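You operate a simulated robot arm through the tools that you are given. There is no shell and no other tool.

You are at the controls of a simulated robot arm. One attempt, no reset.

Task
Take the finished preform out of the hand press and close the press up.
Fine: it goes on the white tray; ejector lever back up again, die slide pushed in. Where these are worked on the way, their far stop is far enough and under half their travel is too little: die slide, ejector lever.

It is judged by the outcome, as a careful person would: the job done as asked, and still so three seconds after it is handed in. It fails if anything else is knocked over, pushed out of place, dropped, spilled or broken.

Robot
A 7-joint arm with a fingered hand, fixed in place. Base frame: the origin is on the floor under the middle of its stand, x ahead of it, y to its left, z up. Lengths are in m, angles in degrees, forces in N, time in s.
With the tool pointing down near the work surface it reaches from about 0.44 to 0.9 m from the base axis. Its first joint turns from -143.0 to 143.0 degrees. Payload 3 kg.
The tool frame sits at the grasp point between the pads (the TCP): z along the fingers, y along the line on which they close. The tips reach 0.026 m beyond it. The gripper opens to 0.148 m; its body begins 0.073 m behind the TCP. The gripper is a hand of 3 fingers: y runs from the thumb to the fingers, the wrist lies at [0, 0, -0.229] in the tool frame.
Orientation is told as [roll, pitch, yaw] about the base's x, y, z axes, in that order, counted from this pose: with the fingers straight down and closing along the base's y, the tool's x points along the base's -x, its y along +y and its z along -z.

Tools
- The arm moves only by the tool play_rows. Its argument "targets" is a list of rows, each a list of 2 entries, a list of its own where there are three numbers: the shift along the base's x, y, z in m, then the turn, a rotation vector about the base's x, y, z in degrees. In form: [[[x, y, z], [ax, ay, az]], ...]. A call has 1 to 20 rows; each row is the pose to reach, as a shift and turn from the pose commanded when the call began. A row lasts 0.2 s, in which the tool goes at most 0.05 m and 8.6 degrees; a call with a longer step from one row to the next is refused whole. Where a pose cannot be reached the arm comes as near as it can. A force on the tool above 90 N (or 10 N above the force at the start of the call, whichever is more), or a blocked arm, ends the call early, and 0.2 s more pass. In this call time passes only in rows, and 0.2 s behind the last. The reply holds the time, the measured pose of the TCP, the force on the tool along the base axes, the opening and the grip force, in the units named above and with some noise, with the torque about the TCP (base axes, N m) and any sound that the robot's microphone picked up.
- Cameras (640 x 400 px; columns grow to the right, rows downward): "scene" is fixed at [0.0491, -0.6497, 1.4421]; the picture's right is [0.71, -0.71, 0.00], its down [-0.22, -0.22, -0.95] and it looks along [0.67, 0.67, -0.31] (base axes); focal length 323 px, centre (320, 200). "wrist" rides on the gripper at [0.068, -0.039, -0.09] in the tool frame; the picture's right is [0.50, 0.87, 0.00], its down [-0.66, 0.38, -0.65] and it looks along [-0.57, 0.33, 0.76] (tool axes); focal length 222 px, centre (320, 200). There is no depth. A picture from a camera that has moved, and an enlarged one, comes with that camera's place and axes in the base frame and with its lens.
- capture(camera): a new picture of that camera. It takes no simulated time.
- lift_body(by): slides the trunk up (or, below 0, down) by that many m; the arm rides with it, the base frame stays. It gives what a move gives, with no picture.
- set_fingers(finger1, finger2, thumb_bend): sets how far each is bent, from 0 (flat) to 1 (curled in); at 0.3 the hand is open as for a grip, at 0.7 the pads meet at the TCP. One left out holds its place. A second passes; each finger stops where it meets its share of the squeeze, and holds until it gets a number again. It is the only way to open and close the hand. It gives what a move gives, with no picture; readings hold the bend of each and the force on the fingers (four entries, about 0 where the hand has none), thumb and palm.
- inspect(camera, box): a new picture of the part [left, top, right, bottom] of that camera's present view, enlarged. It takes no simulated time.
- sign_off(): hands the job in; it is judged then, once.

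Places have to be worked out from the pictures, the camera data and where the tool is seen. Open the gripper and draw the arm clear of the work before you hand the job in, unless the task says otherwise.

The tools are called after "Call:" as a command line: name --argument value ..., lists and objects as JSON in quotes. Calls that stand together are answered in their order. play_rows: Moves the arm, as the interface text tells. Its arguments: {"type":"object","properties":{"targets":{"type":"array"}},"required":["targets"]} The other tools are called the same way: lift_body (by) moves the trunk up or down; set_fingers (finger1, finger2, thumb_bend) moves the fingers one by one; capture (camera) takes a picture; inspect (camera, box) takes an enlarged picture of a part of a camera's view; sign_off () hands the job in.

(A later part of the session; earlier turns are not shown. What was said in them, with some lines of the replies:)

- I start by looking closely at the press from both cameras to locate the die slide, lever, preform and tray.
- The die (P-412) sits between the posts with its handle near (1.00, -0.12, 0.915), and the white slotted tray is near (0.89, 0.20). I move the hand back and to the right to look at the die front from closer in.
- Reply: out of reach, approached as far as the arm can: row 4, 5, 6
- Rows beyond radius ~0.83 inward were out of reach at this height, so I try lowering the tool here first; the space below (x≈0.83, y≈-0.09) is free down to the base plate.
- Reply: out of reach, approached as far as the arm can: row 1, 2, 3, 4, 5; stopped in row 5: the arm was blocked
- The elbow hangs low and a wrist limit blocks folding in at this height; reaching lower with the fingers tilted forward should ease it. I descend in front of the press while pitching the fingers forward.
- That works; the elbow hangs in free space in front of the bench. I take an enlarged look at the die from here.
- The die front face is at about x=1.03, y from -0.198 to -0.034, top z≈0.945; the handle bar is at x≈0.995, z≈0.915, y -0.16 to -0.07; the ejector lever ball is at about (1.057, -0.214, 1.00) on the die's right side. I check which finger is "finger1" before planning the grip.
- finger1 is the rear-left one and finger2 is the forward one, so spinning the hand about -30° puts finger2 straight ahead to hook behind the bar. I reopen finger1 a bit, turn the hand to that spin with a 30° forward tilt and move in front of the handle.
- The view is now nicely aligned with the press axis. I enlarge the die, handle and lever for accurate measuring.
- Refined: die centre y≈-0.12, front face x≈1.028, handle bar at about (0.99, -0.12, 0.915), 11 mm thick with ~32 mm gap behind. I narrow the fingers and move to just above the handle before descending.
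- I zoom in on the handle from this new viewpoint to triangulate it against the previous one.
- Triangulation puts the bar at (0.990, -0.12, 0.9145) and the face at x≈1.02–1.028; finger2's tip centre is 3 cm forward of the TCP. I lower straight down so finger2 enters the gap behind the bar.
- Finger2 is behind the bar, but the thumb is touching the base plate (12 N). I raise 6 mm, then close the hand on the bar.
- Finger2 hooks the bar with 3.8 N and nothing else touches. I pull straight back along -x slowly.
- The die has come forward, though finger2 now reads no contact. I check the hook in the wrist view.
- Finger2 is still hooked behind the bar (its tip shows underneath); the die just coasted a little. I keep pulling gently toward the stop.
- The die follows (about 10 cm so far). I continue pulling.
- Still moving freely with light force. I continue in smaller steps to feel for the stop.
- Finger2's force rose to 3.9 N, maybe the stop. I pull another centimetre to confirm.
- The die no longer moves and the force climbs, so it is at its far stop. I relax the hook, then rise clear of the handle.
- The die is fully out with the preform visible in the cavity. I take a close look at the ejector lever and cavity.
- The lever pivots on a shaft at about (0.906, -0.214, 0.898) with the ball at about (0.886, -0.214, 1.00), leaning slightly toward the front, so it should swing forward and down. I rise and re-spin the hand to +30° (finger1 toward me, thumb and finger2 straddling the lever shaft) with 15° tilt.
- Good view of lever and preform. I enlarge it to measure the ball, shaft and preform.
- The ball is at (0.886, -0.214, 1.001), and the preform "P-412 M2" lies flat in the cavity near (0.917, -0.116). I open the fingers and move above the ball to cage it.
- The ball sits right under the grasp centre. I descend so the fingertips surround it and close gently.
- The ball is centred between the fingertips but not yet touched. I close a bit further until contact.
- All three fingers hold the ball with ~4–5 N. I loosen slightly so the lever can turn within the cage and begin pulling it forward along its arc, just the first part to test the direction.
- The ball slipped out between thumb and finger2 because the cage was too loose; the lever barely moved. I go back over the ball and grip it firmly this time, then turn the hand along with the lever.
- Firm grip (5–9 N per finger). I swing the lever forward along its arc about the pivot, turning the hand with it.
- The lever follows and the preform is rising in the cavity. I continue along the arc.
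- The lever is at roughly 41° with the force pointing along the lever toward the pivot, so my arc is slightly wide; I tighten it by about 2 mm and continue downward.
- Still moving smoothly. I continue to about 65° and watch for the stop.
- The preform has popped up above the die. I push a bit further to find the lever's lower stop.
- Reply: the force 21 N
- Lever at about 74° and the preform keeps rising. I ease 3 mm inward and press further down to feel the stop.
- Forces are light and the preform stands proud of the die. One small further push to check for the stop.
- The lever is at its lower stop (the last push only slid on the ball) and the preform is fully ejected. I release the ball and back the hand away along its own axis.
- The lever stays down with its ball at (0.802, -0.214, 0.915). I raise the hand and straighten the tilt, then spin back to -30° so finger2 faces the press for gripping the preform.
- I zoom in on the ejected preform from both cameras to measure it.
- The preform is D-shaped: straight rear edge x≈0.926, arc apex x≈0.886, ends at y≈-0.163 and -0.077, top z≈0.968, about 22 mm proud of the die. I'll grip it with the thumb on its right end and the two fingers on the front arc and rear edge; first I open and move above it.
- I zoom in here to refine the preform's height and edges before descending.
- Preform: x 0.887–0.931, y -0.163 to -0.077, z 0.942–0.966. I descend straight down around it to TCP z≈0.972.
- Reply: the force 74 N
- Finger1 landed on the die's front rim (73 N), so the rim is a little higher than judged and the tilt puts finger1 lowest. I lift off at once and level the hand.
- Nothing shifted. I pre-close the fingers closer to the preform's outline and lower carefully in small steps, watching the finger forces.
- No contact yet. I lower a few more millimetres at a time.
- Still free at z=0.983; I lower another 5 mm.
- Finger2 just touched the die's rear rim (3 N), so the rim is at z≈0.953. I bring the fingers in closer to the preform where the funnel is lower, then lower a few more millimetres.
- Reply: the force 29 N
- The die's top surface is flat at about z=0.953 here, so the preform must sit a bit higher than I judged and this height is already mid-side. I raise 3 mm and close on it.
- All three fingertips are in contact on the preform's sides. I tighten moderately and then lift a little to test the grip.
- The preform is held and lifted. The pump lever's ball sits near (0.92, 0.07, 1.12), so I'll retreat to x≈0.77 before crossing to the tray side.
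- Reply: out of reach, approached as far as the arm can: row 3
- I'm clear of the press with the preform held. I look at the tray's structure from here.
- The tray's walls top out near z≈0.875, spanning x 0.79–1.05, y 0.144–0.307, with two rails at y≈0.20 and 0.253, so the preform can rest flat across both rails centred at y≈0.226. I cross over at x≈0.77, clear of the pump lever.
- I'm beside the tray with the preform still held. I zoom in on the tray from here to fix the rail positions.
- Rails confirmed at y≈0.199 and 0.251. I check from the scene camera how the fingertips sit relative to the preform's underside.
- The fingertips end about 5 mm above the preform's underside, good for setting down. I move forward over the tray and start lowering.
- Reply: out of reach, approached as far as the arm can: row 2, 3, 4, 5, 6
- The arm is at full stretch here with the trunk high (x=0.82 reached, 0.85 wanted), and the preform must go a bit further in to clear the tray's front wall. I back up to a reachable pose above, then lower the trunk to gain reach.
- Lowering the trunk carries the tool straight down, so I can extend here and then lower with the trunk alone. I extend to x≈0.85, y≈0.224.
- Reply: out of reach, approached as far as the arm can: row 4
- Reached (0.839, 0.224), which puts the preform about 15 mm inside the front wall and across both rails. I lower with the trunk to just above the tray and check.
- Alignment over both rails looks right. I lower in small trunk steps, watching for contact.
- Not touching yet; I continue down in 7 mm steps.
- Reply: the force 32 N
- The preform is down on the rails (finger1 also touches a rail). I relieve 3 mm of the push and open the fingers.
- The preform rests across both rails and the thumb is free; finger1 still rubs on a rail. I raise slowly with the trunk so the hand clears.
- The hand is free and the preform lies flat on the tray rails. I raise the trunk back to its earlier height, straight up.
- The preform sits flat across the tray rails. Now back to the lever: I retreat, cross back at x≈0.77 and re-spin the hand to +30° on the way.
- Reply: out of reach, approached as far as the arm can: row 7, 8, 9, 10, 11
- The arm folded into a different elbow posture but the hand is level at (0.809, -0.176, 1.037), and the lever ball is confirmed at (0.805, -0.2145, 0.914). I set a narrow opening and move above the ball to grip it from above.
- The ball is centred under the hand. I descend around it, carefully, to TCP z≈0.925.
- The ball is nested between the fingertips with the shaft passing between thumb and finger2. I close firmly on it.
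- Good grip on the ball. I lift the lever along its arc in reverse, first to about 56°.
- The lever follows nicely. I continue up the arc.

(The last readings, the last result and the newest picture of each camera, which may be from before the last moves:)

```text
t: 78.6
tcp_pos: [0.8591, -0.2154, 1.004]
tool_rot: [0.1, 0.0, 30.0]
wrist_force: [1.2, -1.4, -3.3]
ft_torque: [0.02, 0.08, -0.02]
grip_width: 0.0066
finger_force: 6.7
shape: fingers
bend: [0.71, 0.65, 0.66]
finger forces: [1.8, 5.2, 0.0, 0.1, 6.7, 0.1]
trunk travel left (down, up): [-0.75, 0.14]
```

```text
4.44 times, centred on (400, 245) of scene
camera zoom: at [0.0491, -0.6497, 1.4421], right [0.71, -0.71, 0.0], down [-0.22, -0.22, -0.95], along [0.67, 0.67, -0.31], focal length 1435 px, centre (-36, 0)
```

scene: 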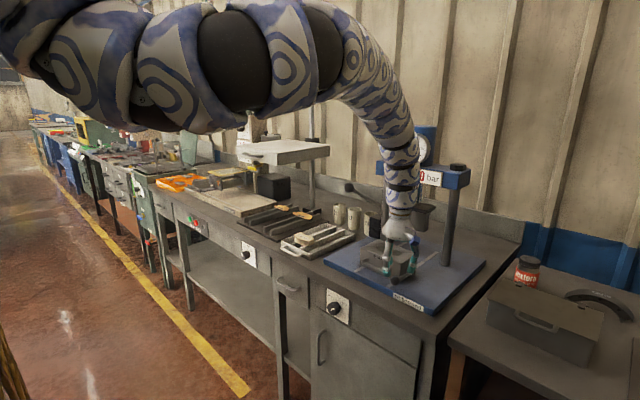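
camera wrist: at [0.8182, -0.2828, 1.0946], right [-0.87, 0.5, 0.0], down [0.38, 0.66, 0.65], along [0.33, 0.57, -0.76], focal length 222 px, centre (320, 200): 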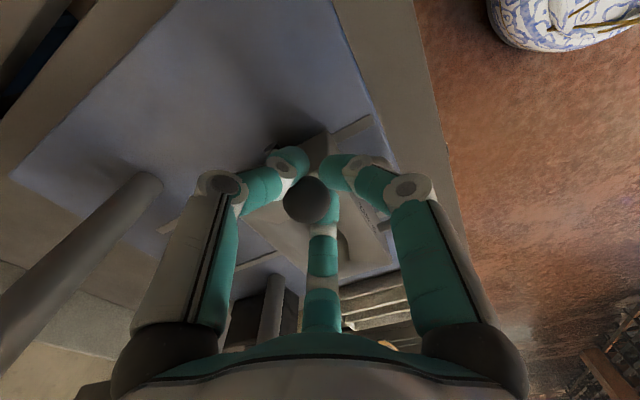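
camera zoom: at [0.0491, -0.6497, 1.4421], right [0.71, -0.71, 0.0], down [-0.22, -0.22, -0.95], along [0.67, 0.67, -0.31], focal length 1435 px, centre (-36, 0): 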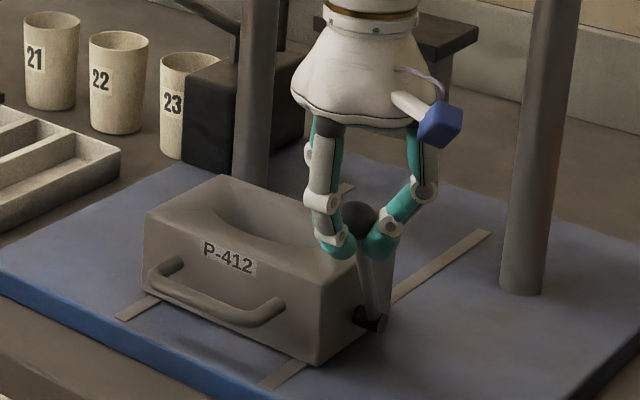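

Nearly upright. I finish the arc toward the lever's original up position.

Call:
play_rows --targets '[[[0.005, 0, 0.0022], [0, 0, 0]], [[0.01, 0, 0.0042], [0, 0, 0]], [[0.0155, 0, 0.006], [0, 0, 0]], [[0.0204, 0, 0.0074], [0, 0, 0]], [[0.025, 0, 0.0082], [0, 0, 0]]]'

Call:
capture --camera "wrist"

Call:
inspect --camera "scene" --box '[350, 200, 450, 290]'

```text
t: 79.8
tcp_pos: [0.885, -0.2157, 1.0098]
tool_rot: [0.1, 0.1, 29.9]
wrist_force: [-4.0, -5.0, -8.8]
ft_torque: [-0.03, 0.15, -0.05]
grip_width: 0.0066
finger_force: 8.3
shape: fingers
bend: [0.71, 0.65, 0.66]
finger forces: [1.5, 5.4, 0.0, 0.1, 10.1, 0.1]
trunk travel left (down, up): [-0.75, 0.14]
```

```text
taken
camera wrist: at [0.844, -0.2827, 1.1017], right [-0.87, 0.5, 0.0], down [0.38, 0.65, 0.65], along [0.32, 0.57, -0.76], focal length 222 px, centre (320, 200)
```

wrist: 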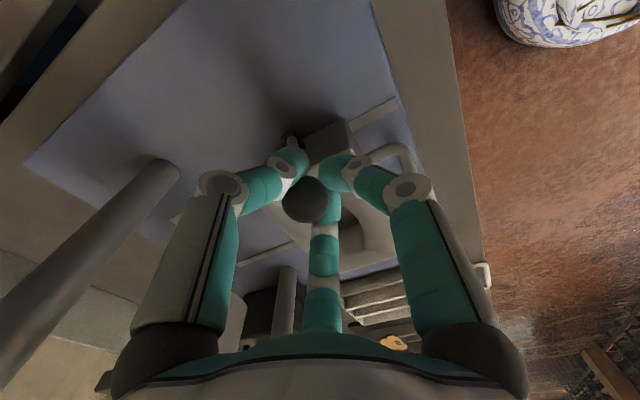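

```text
4.44 times, centred on (400, 245) of scene
camera zoom: at [0.0491, -0.6497, 1.4421], right [0.71, -0.71, 0.0], down [-0.22, -0.22, -0.95], along [0.67, 0.67, -0.31], focal length 1435 px, centre (-36, 0)
```

zoom: 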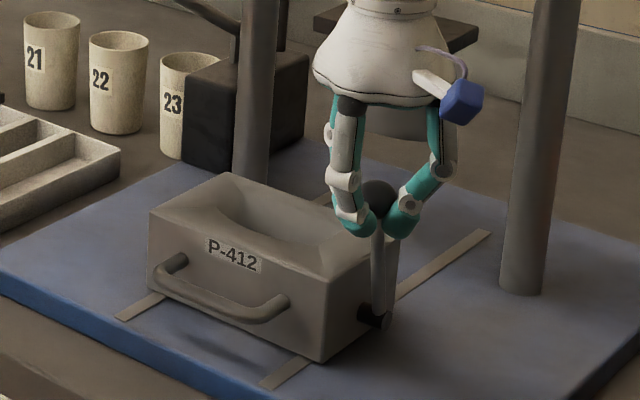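

The lever is upright again (ball 15 mm ahead of the pivot, as at the start or slightly better), and the die even crept slightly inward, so the lever is on its upper stop. I open the fingers and rise off the ball.

Call:
set_fingers --finger1 0.46 --finger2 0.46 --thumb_bend 0.46

Call:
play_rows --targets '[[[0.002, 0, 0.02], [0, 0, 0]], [[0.002, 0, 0.045], [0, 0, 0]], [[0.0, 0, 0.075], [0, 0, 0]], [[-0.02, 0.01, 0.095], [0, 0, 0]]]'

Call:
capture --camera "wrist"

Call:
inspect --camera "scene" --box '[350, 200, 450, 290]'

```text
t: 80.8
tcp_pos: [0.8835, -0.2141, 1.0119]
tool_rot: [0.1, 0.1, 29.9]
wrist_force: [-0.2, 0.3, -0.1]
ft_torque: [-0.02, 0.03, -0.02]
grip_width: 0.0748
finger_force: 0.0
shape: fingers
bend: [0.46, 0.46, 0.46]
finger forces: [0.0, 0.0, 0.0, 0.0, 0.0, 0.0]
trunk travel left (down, up): [-0.75, 0.14]
```

```text
t: 81.8
tcp_pos: [0.8639, -0.203, 1.1069]
tool_rot: [0.0, 0.0, 30.2]
wrist_force: [-0.1, -0.1, 0.7]
ft_torque: [0.03, -0.03, -0.03]
grip_width: 0.075
finger_force: 0.0
shape: fingers
bend: [0.46, 0.46, 0.46]
finger forces: [0.1, 0.0, 0.1, 0.0, 0.1, 0.1]
trunk travel left (down, up): [-0.75, 0.14]
```

```text
taken
camera wrist: at [0.8235, -0.2714, 1.1981], right [-0.87, 0.5, 0.0], down [0.38, 0.66, 0.65], along [0.33, 0.57, -0.76], focal length 222 px, centre (320, 200)
```

wrist: 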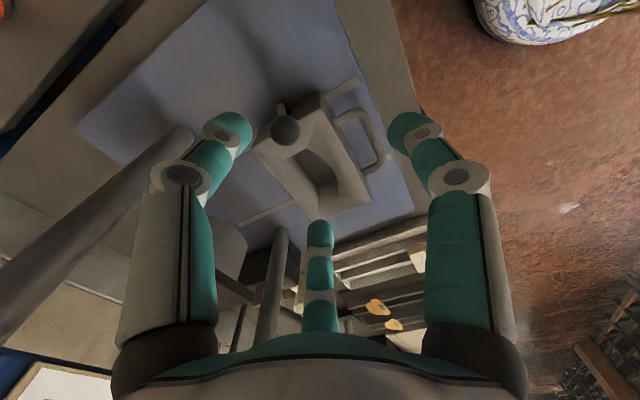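

```text
4.44 times, centred on (400, 245) of scene
camera zoom: at [0.0491, -0.6497, 1.4421], right [0.71, -0.71, 0.0], down [-0.22, -0.22, -0.95], along [0.67, 0.67, -0.31], focal length 1435 px, centre (-36, 0)
```

zoom: 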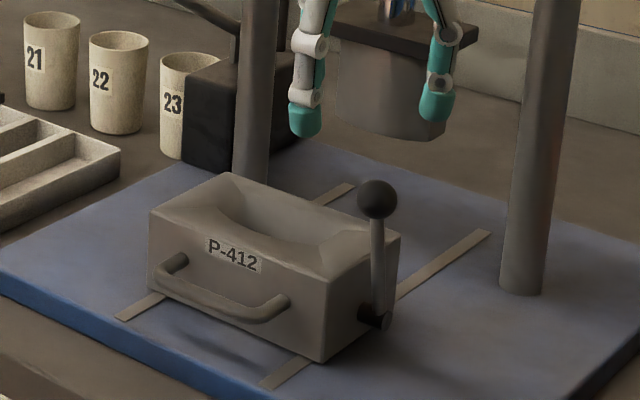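

The lever stands upright on its own. Next I close the fist and bring the hand in front of the die, tilting the fingers forward to push on its front face.

Call:
set_fingers --finger1 0.69 --finger2 0.69 --thumb_bend 0.69

Call:
play_rows --targets '[[[-0.02, 0.02, 0.0], [0, -5, 0]], [[-0.04, 0.04, -0.01], [0, -11, 0]], [[-0.06, 0.06, -0.03], [0, -18, 0]], [[-0.075, 0.08, -0.05], [0, -25, 0]], [[-0.085, 0.083, -0.07], [0, -30, 0]], [[-0.09, 0.083, -0.09], [0, -35, 0]]]'

Call:
capture --camera "wrist"

Call:
capture --camera "scene"

```text
t: 82.8
tcp_pos: [0.8658, -0.2059, 1.1067]
tool_rot: [0.2, 0.0, 29.9]
wrist_force: [0.3, 0.1, 0.8]
ft_torque: [-0.02, 0.01, 0.02]
grip_width: 0.0022
finger_force: 0.1
shape: fingers
bend: [0.69, 0.69, 0.69]
finger forces: [0.0, 0.0, 0.1, 0.1, 0.1, 0.0]
trunk travel left (down, up): [-0.75, 0.14]
```

```text
t: 84.2
tcp_pos: [0.8961, -0.0781, 0.9914]
tool_rot: [-18.2, -28.3, 34.5]
wrist_force: [0.0, -0.1, 0.4]
ft_torque: [0.02, 0.06, -0.02]
grip_width: 0.0018
finger_force: 0.1
shape: fingers
bend: [0.69, 0.69, 0.69]
finger forces: [0.1, 0.0, 0.0, 0.0, 0.1, 0.1]
out of reach, approached as far as the arm can: row 1, 2, 3, 4, 5, 6
trunk travel left (down, up): [-0.75, 0.14]
```

```text
taken
camera wrist: at [0.813, -0.146, 1.0468], right [-0.72, 0.5, -0.47], down [-0.04, 0.66, 0.75], along [0.69, 0.56, -0.45], focal length 222 px, centre (320, 200)
```

wrist: 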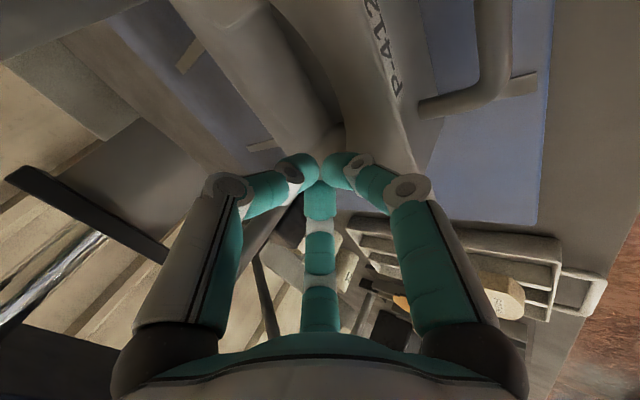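

```text
taken
```

scene: 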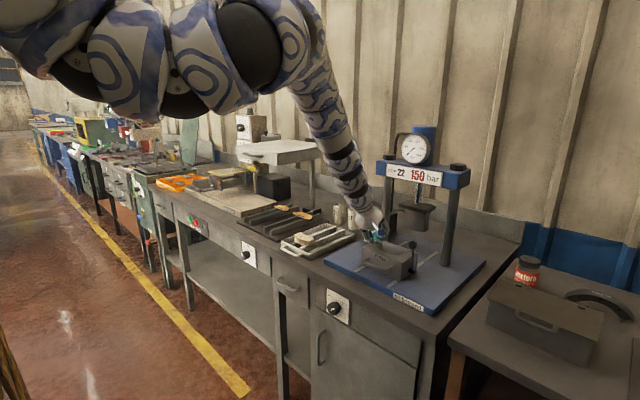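

That posture could not fold to where I asked, and the hand ended above the die instead; nothing was touched. I rise and return to the level pose this posture reaches well, in front of the handle.

Call:
play_rows --targets '[[[0.0, 0.0, 0.03], [0, 0, 0]], [[0.0, 0.0, 0.06], [0, 0, 0]], [[-0.005, -0.01, 0.075], [0, 7, 0]], [[-0.02, -0.03, 0.075], [0, 14, 0]], [[-0.04, -0.055, 0.07], [0, 21, 0]], [[-0.06, -0.08, 0.06], [0, 28, 0]], [[-0.08, -0.09, 0.05], [0, 32, 0]]]'

Call:
capture --camera "wrist"

Call:
inspect --camera "scene" --box '[340, 190, 450, 290]'

```text
t: 85.8
tcp_pos: [0.8262, -0.1719, 1.0431]
tool_rot: [-1.4, -2.4, 30.0]
wrist_force: [-1.2, -0.1, -0.6]
ft_torque: [0.02, -0.04, 0.03]
grip_width: 0.002
finger_force: 0.1
shape: fingers
bend: [0.69, 0.69, 0.69]
finger forces: [0.0, 0.0, 0.0, 0.0, 0.0, 0.0]
out of reach, approached as far as the arm can: row 1, 2, 3, 4, 5, 6, 7
trunk travel left (down, up): [-0.75, 0.14]
```

```text
taken
camera wrist: at [0.7812, -0.2399, 1.1327], right [-0.87, 0.5, -0.04], down [0.35, 0.65, 0.67], along [0.36, 0.57, -0.74], focal length 222 px, centre (320, 200)
```

wrist: 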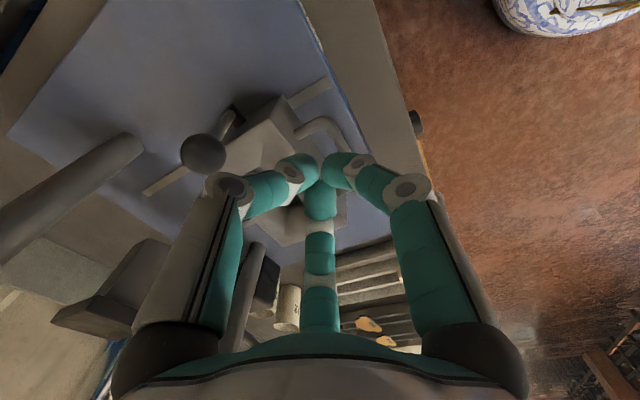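

```text
4.00 times, centred on (395, 240) of scene
camera zoom: at [0.0491, -0.6497, 1.4421], right [0.71, -0.71, 0.0], down [-0.22, -0.22, -0.95], along [0.67, 0.67, -0.31], focal length 1291 px, centre (20, 40)
```

zoom: 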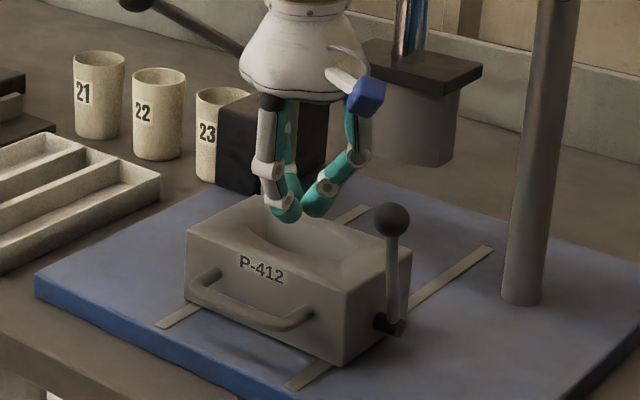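

I'm level again at (0.826, -0.172, 1.043). I try easing back and down in front of the handle.

Call:
play_rows --targets '[[[-0.01, 0.005, -0.015], [0, 0, 0]], [[-0.02, 0.012, -0.03], [0, 0, 0]], [[-0.028, 0.02, -0.045], [0, 0, 0]], [[-0.03, 0.025, -0.055], [0, 0, 0]]]'

Call:
capture --camera "wrist"

Call:
inspect --camera "scene" --box '[340, 190, 450, 290]'

```text
t: 86.8
tcp_pos: [0.7976, -0.1486, 0.9905]
tool_rot: [-1.3, -2.5, 30.1]
wrist_force: [0.3, -0.3, 0.0]
ft_torque: [-0.02, -0.03, 0.02]
grip_width: 0.0018
finger_force: 0.0
shape: fingers
bend: [0.69, 0.69, 0.69]
finger forces: [0.1, 0.1, 0.0, 0.0, 0.0, 0.1]
out of reach, approached as far as the arm can: row 1, 2, 3
trunk travel left (down, up): [-0.75, 0.14]
```

```text
taken
camera wrist: at [0.7521, -0.2153, 1.0791], right [-0.86, 0.5, -0.04], down [0.35, 0.65, 0.67], along [0.37, 0.57, -0.74], focal length 222 px, centre (320, 200)
```

wrist: 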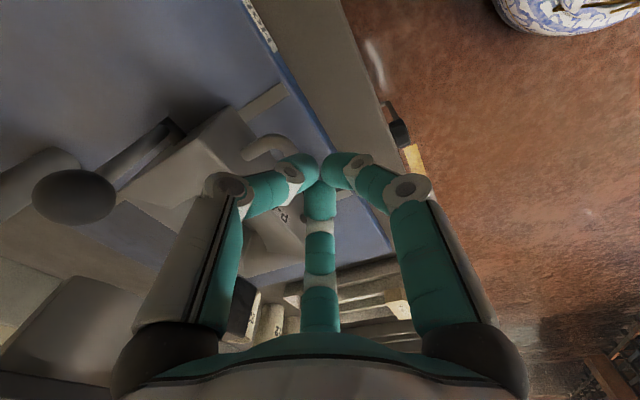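

```text
4.00 times, centred on (395, 240) of scene
camera zoom: at [0.0491, -0.6497, 1.4421], right [0.71, -0.71, 0.0], down [-0.22, -0.22, -0.95], along [0.67, 0.67, -0.31], focal length 1291 px, centre (20, 40)
```

zoom: 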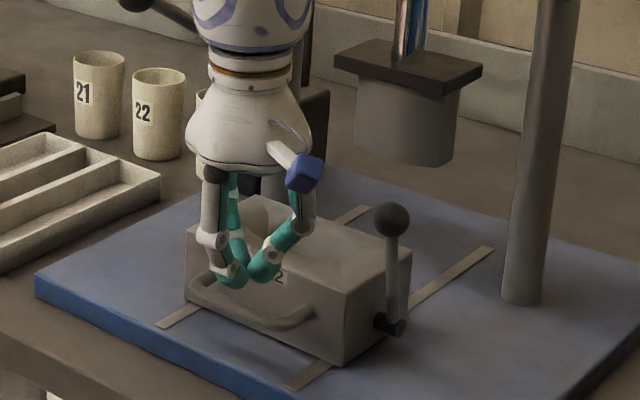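

Still free. I continue straight down to handle-bar height just in front of the bar.

Call:
play_rows --targets '[[[-0.002, 0.006, -0.02], [0, 0, 0]], [[-0.004, 0.012, -0.04], [0, 0, 0]], [[-0.004, 0.018, -0.055], [0, 0, 0]], [[-0.004, 0.02, -0.063], [0, 0, 0]]]'

Call:
capture --camera "wrist"

Call:
inspect --camera "scene" --box '[340, 190, 450, 290]'

```text
t: 87.8
tcp_pos: [0.7894, -0.1273, 0.9274]
tool_rot: [-1.4, -2.4, 29.9]
wrist_force: [-0.3, 0.1, 0.2]
ft_torque: [0.01, -0.01, -0.01]
grip_width: 0.002
finger_force: 0.2
shape: fingers
bend: [0.69, 0.69, 0.69]
finger forces: [0.0, 0.0, 0.0, 0.1, 0.1, 0.0]
trunk travel left (down, up): [-0.75, 0.14]
```

```text
taken
camera wrist: at [0.7445, -0.1944, 1.0158], right [-0.86, 0.5, -0.04], down [0.35, 0.65, 0.67], along [0.37, 0.57, -0.74], focal length 222 px, centre (320, 200)
```

wrist: 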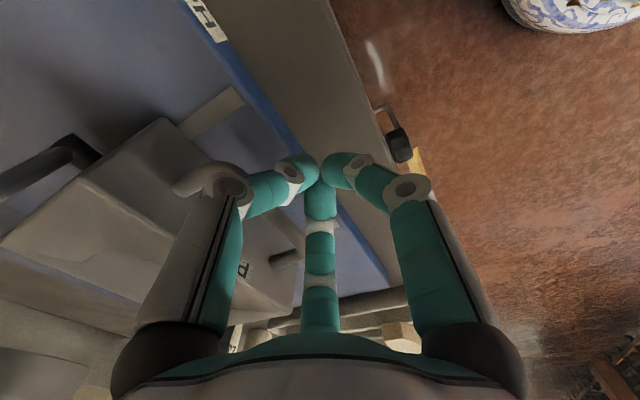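

```text
4.00 times, centred on (395, 240) of scene
camera zoom: at [0.0491, -0.6497, 1.4421], right [0.71, -0.71, 0.0], down [-0.22, -0.22, -0.95], along [0.67, 0.67, -0.31], focal length 1291 px, centre (20, 40)
```

zoom: 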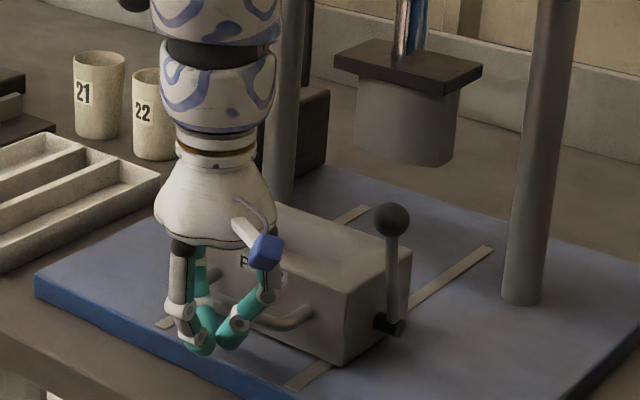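

The fist is in front of the bar at its centre. I push forward gently along +x.

Call:
play_rows --targets '[[[0.01, 0.004, 0.0], [0, 0, 0]], [[0.02, 0.006, 0.0], [0, 0, 0]], [[0.03, 0.006, 0.0], [0, 0, 0]], [[0.04, 0.006, 0.0], [0, 0, 0]], [[0.05, 0.006, 0.0], [0, 0, 0]]]'

Call:
inspect --camera "scene" --box '[340, 190, 450, 290]'

```text
t: 89.0
tcp_pos: [0.8419, -0.1219, 0.9278]
tool_rot: [-1.5, -2.6, 30.0]
wrist_force: [-0.1, 0.1, 0.2]
ft_torque: [0.04, 0.01, 0.03]
grip_width: 0.0016
finger_force: 0.2
shape: fingers
bend: [0.69, 0.69, 0.69]
finger forces: [0.1, 1.0, 0.0, 0.0, 0.2, 0.0]
trunk travel left (down, up): [-0.75, 0.14]
```

```text
4.00 times, centred on (395, 240) of scene
camera zoom: at [0.0491, -0.6497, 1.4421], right [0.71, -0.71, 0.0], down [-0.22, -0.22, -0.95], along [0.67, 0.67, -0.31], focal length 1291 px, centre (20, 40)
```

zoom: 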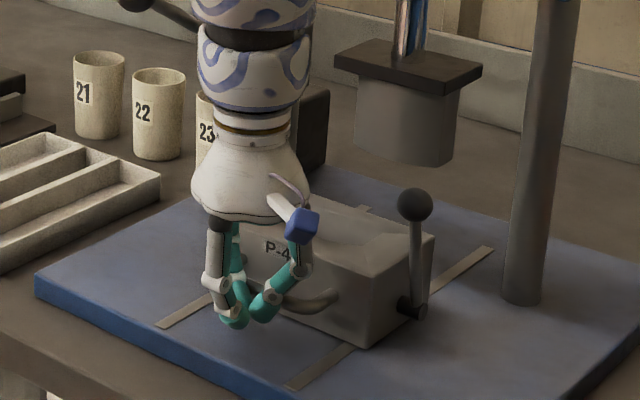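

The die slides in easily. I keep pushing, beginning to tilt the hand forward so the reach suffices.

Call:
play_rows --targets '[[[0.011, 0.0, 0.0], [0, -3, 0]], [[0.022, 0.0, 0.0], [0, -6, 0]], [[0.033, 0.0, 0.0], [0, -9, 0]], [[0.044, 0.0, 0.0], [0, -12, 0]], [[0.055, 0.0, 0.0], [0, -15, 0]]]'

Call:
inspect --camera "scene" --box '[340, 190, 450, 290]'

Call:
capture --camera "wrist"

```text
t: 90.2
tcp_pos: [0.8991, -0.1198, 0.9293]
tool_rot: [-9.2, -15.7, 31.3]
wrist_force: [0.4, 0.5, 1.4]
ft_torque: [-0.02, 0.01, 0.04]
grip_width: 0.0017
finger_force: 0.0
shape: fingers
bend: [0.69, 0.69, 0.69]
finger forces: [0.0, 0.1, 0.0, 0.0, 0.1, 0.0]
trunk travel left (down, up): [-0.75, 0.14]
```

```text
4.00 times, centred on (395, 240) of scene
camera zoom: at [0.0491, -0.6497, 1.4421], right [0.71, -0.71, 0.0], down [-0.22, -0.22, -0.95], along [0.67, 0.67, -0.31], focal length 1291 px, centre (20, 40)
```

zoom: 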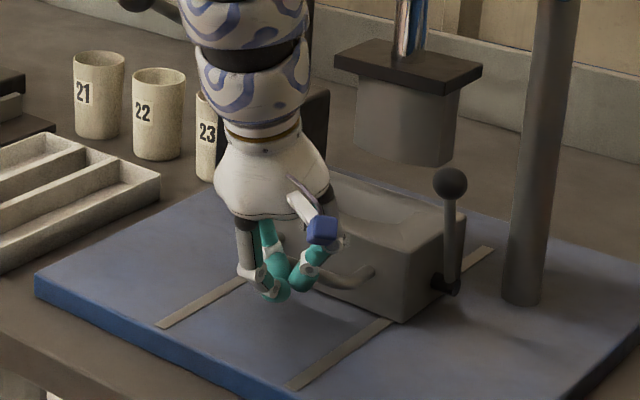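

```text
taken
camera wrist: at [0.8307, -0.1878, 1.0032], right [-0.82, 0.5, -0.27], down [0.16, 0.65, 0.74], along [0.55, 0.57, -0.62], focal length 222 px, centre (320, 200)
```

wrist: 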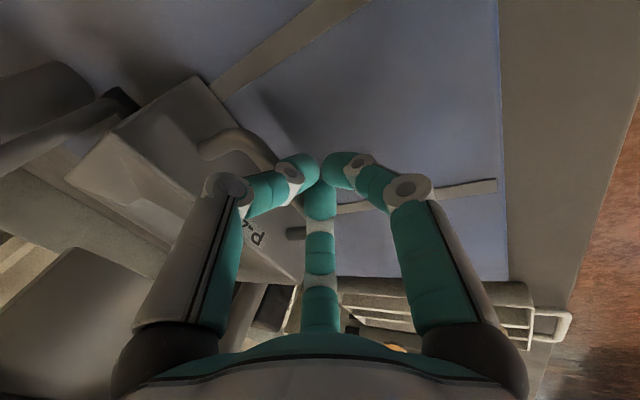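

Moving well. I continue in the same manner.

Call:
play_rows --targets '[[[0.011, 0.0, 0.0], [0, -3, 0]], [[0.022, 0.0, 0.0], [0, -6, 0]], [[0.033, 0.0, 0.0], [0, -9, 0]], [[0.044, 0.0, 0.0], [0, -12, 0]]]'

Call:
inspect --camera "scene" --box '[340, 190, 450, 290]'

Call:
capture --camera "wrist"

```text
t: 91.2
tcp_pos: [0.9421, -0.1213, 0.9288]
tool_rot: [-16.0, -25.8, 33.6]
wrist_force: [-0.2, 0.5, -0.5]
ft_torque: [-0.01, 0.03, -0.01]
grip_width: 0.0018
finger_force: 0.1
shape: fingers
bend: [0.69, 0.69, 0.69]
finger forces: [0.0, 0.1, 0.0, 0.1, 0.0, 0.0]
trunk travel left (down, up): [-0.75, 0.14]
```

```text
4.00 times, centred on (395, 240) of scene
camera zoom: at [0.0491, -0.6497, 1.4421], right [0.71, -0.71, 0.0], down [-0.22, -0.22, -0.95], along [0.67, 0.67, -0.31], focal length 1291 px, centre (20, 40)
```

zoom: 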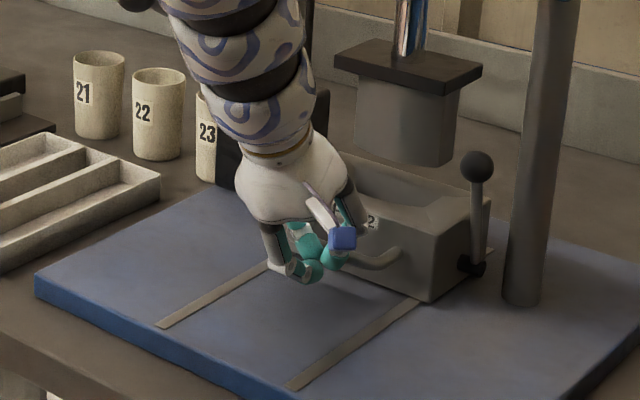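

```text
taken
camera wrist: at [0.8615, -0.1884, 0.9881], right [-0.75, 0.5, -0.43], down [0.0, 0.65, 0.76], along [0.66, 0.57, -0.49], focal length 222 px, centre (320, 200)
```

wrist: 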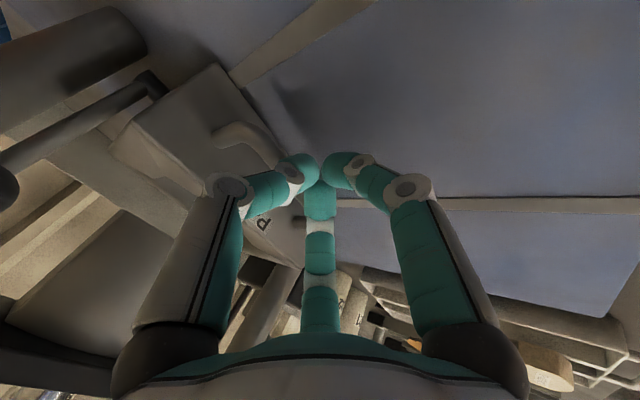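

Roughly 15 mm remain. I push the last bit until the inner stop is felt.

Call:
play_rows --targets '[[[0.008, 0.0, 0.0], [0, -2, 0]], [[0.016, 0.0, 0.0], [0, -4, 0]], [[0.022, 0.0, 0.0], [0, -5, 0]]]'

Call:
inspect --camera "scene" --box '[380, 190, 470, 280]'

```text
t: 92.0
tcp_pos: [0.9628, -0.1193, 0.9268]
tool_rot: [-19.1, -29.7, 35.1]
wrist_force: [-0.8, -1.1, -0.2]
ft_torque: [-0.01, 0.01, 0.01]
grip_width: 0.0021
finger_force: 0.1
shape: fingers
bend: [0.69, 0.69, 0.69]
finger forces: [0.0, 0.2, 0.0, 0.0, 0.1, 0.1]
trunk travel left (down, up): [-0.75, 0.14]
```

```text
4.44 times, centred on (425, 235) of scene
camera zoom: at [0.0491, -0.6497, 1.4421], right [0.71, -0.71, 0.0], down [-0.22, -0.22, -0.95], along [0.67, 0.67, -0.31], focal length 1435 px, centre (-147, 44)
```

zoom: 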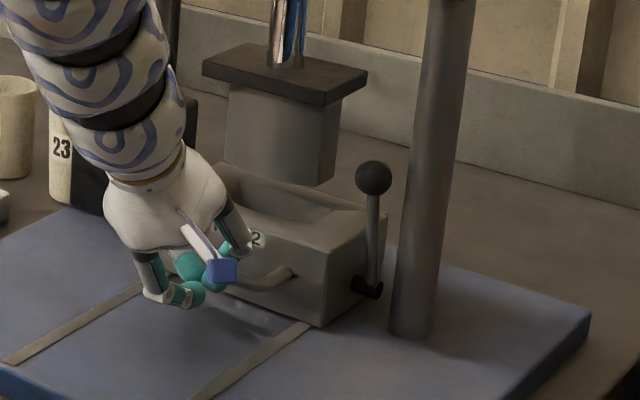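

The die outline now matches the starting picture exactly. One more gentle push to confirm it is against its inner stop.

Call:
play_rows --targets '[[[0.005, 0.0, 0.0], [0, 0, 0]], [[0.01, 0.0, 0.0], [0, 0, 0]]]'

Call:
inspect --camera "scene" --box '[380, 190, 470, 280]'

```text
t: 92.6
tcp_pos: [0.9677, -0.1241, 0.9275]
tool_rot: [-19.1, -29.6, 34.7]
wrist_force: [-34.0, -9.2, -9.0]
ft_torque: [-0.13, 0.6, -0.28]
grip_width: 0.0004
finger_force: 20.1
shape: fingers
bend: [0.68, 0.7, 0.73]
finger forces: [0.1, 6.8, 0.0, 0.1, 33.3, 0.0]
trunk travel left (down, up): [-0.75, 0.14]
```

```text
4.44 times, centred on (425, 235) of scene
camera zoom: at [0.0491, -0.6497, 1.4421], right [0.71, -0.71, 0.0], down [-0.22, -0.22, -0.95], along [0.67, 0.67, -0.31], focal length 1435 px, centre (-147, 44)
```

zoom: 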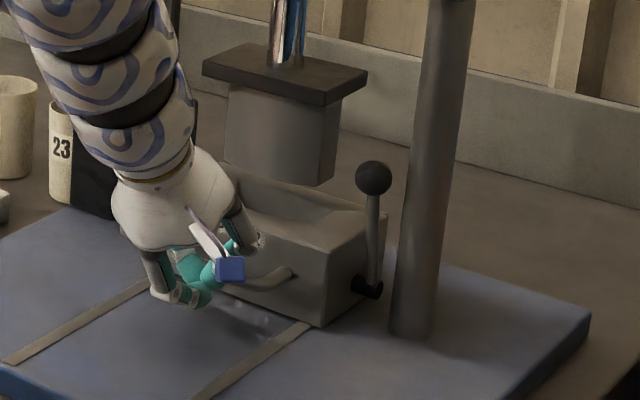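

It is firmly on its inner stop (34 N, no movement). I back the hand straight off and then rise clear.

Call:
play_rows --targets '[[[-0.015, 0.0, 0.0], [0, 0, 0]], [[-0.04, 0.0, 0.0], [0, 2, 0]], [[-0.065, 0.0, 0.01], [0, 5, 0]], [[-0.08, 0.0, 0.04], [0, 10, 0]], [[-0.09, 0.0, 0.08], [0, 16, 0]], [[-0.095, 0.0, 0.12], [0, 22, 0]], [[-0.1, 0.02, 0.16], [0, 27, 0]]]'

Call:
capture --camera "scene"

Call:
capture --camera "wrist"

```text
t: 94.2
tcp_pos: [0.8747, -0.1014, 1.0905]
tool_rot: [-3.9, -6.8, 30.1]
wrist_force: [0.7, -0.5, -0.9]
ft_torque: [0.03, -0.02, 0.01]
grip_width: 0.0017
finger_force: 0.0
shape: fingers
bend: [0.69, 0.69, 0.69]
finger forces: [0.0, 0.0, 0.1, 0.0, 0.0, 0.0]
trunk travel left (down, up): [-0.75, 0.14]
```

```text
taken
```

scene: 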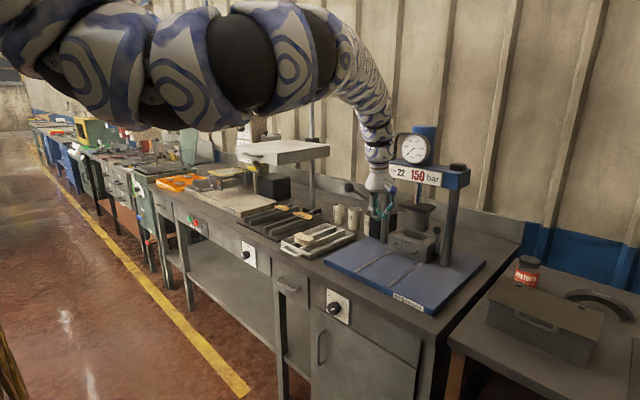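

```text
taken
camera wrist: at [0.8231, -0.1688, 1.174], right [-0.86, 0.5, -0.12], down [0.29, 0.65, 0.7], along [0.43, 0.57, -0.7], focal length 222 px, centre (320, 200)
```

wrist: 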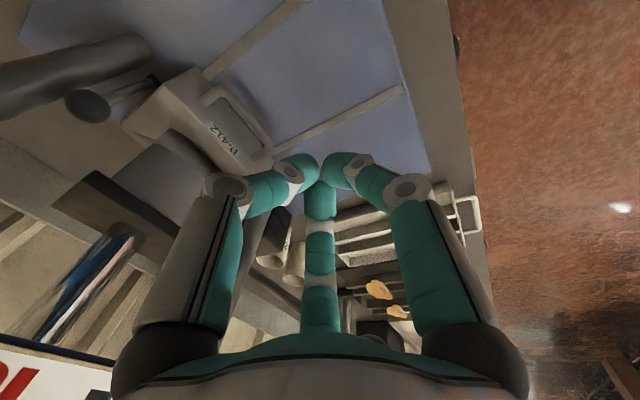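

The hand is clear of the die. I raise the trunk to draw the arm up and away, then open the gripper.

Call:
lift_body --by 0.13

Call:
set_fingers --finger1 0.3 --finger2 0.3 --thumb_bend 0.3

Call:
capture --camera "scene"

Call:
inspect --camera "scene" --box '[380, 190, 470, 280]'

Call:
inspect --camera "scene" --box '[260, 190, 380, 270]'

```text
t: 95.8
tcp_pos: [0.8773, -0.1, 1.2179]
tool_rot: [-3.9, -6.9, 30.3]
wrist_force: [0.1, 0.0, 0.8]
ft_torque: [0.0, -0.03, -0.02]
grip_width: 0.0018
finger_force: 0.0
shape: fingers
bend: [0.69, 0.69, 0.69]
finger forces: [0.0, 0.0, 0.0, 0.0, 0.0, 0.1]
trunk travel left (down, up): [-0.88, 0.01]
```

```text
t: 96.8
tcp_pos: [0.8751, -0.0999, 1.2194]
tool_rot: [-3.9, -6.8, 30.1]
wrist_force: [0.3, -0.3, 0.5]
ft_torque: [0.02, -0.03, -0.01]
grip_width: 0.1263
finger_force: 0.1
shape: fingers
bend: [0.3, 0.3, 0.3]
finger forces: [0.1, 0.1, 0.0, 0.1, 0.0, 0.0]
trunk travel left (down, up): [-0.88, 0.01]
```

```text
taken
```

scene: 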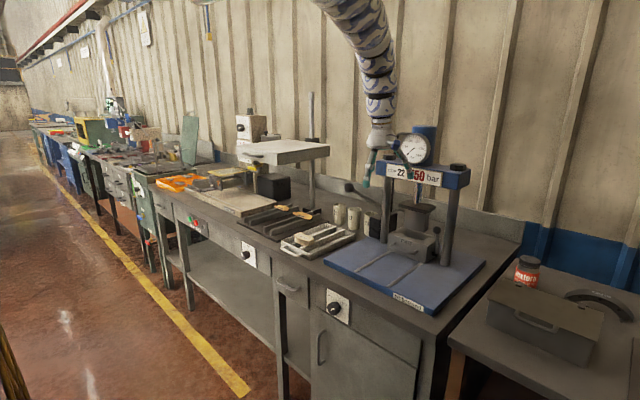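

```text
4.44 times, centred on (425, 235) of scene
camera zoom: at [0.0491, -0.6497, 1.4421], right [0.71, -0.71, 0.0], down [-0.22, -0.22, -0.95], along [0.67, 0.67, -0.31], focal length 1435 px, centre (-147, 44)
```

zoom: 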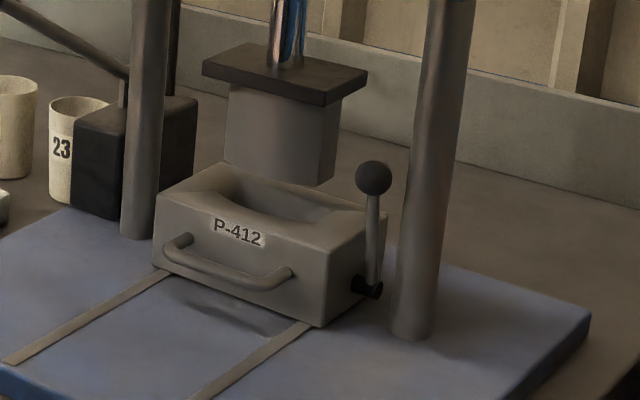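

```text
5.00 times, centred on (320, 230) of scene
camera zoom: at [0.0491, -0.6497, 1.4421], right [0.71, -0.71, 0.0], down [-0.22, -0.22, -0.95], along [0.67, 0.67, -0.31], focal length 1614 px, centre (320, 50)
```

zoom: 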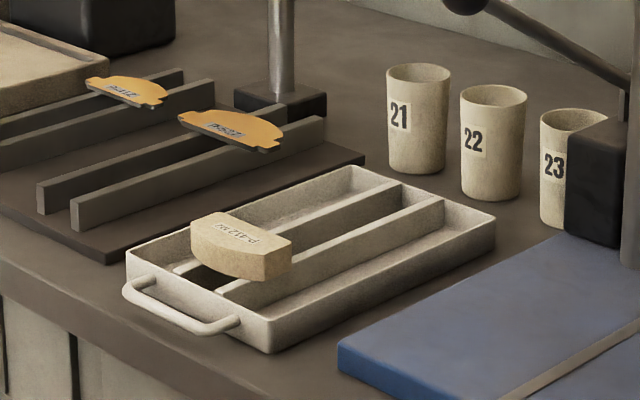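

Final check: the die is fully in with its outline as at the start, the ejector lever is upright, the preform lies flat across the tray rails, and nothing else has moved. The gripper is open and clear, so I hand the job in.

Call:
sign_off

```text
The job is handed in.
```

The preform is out of the press and lying flat across the two rails of the white tray. I checked these points in the last pictures before handing in:

- **Ejector lever:** worked to its lower stop to eject the preform, then put back up. It stands upright at the same angle as at the start.
- **Die slide:** pulled to its far stop for the job, then pushed back in. It took 34 N at the inner stop without moving, and its outline matches the starting picture.
- **Surroundings:** the pictures show nothing else moved or knocked over.
- **Arm:** the gripper is open and raised well above the press.

While lining up to grip the preform, one finger landed on the die's front rim with about 73 N before I lifted off. The die and preform did not shift, and I saw no damage in the pictures.
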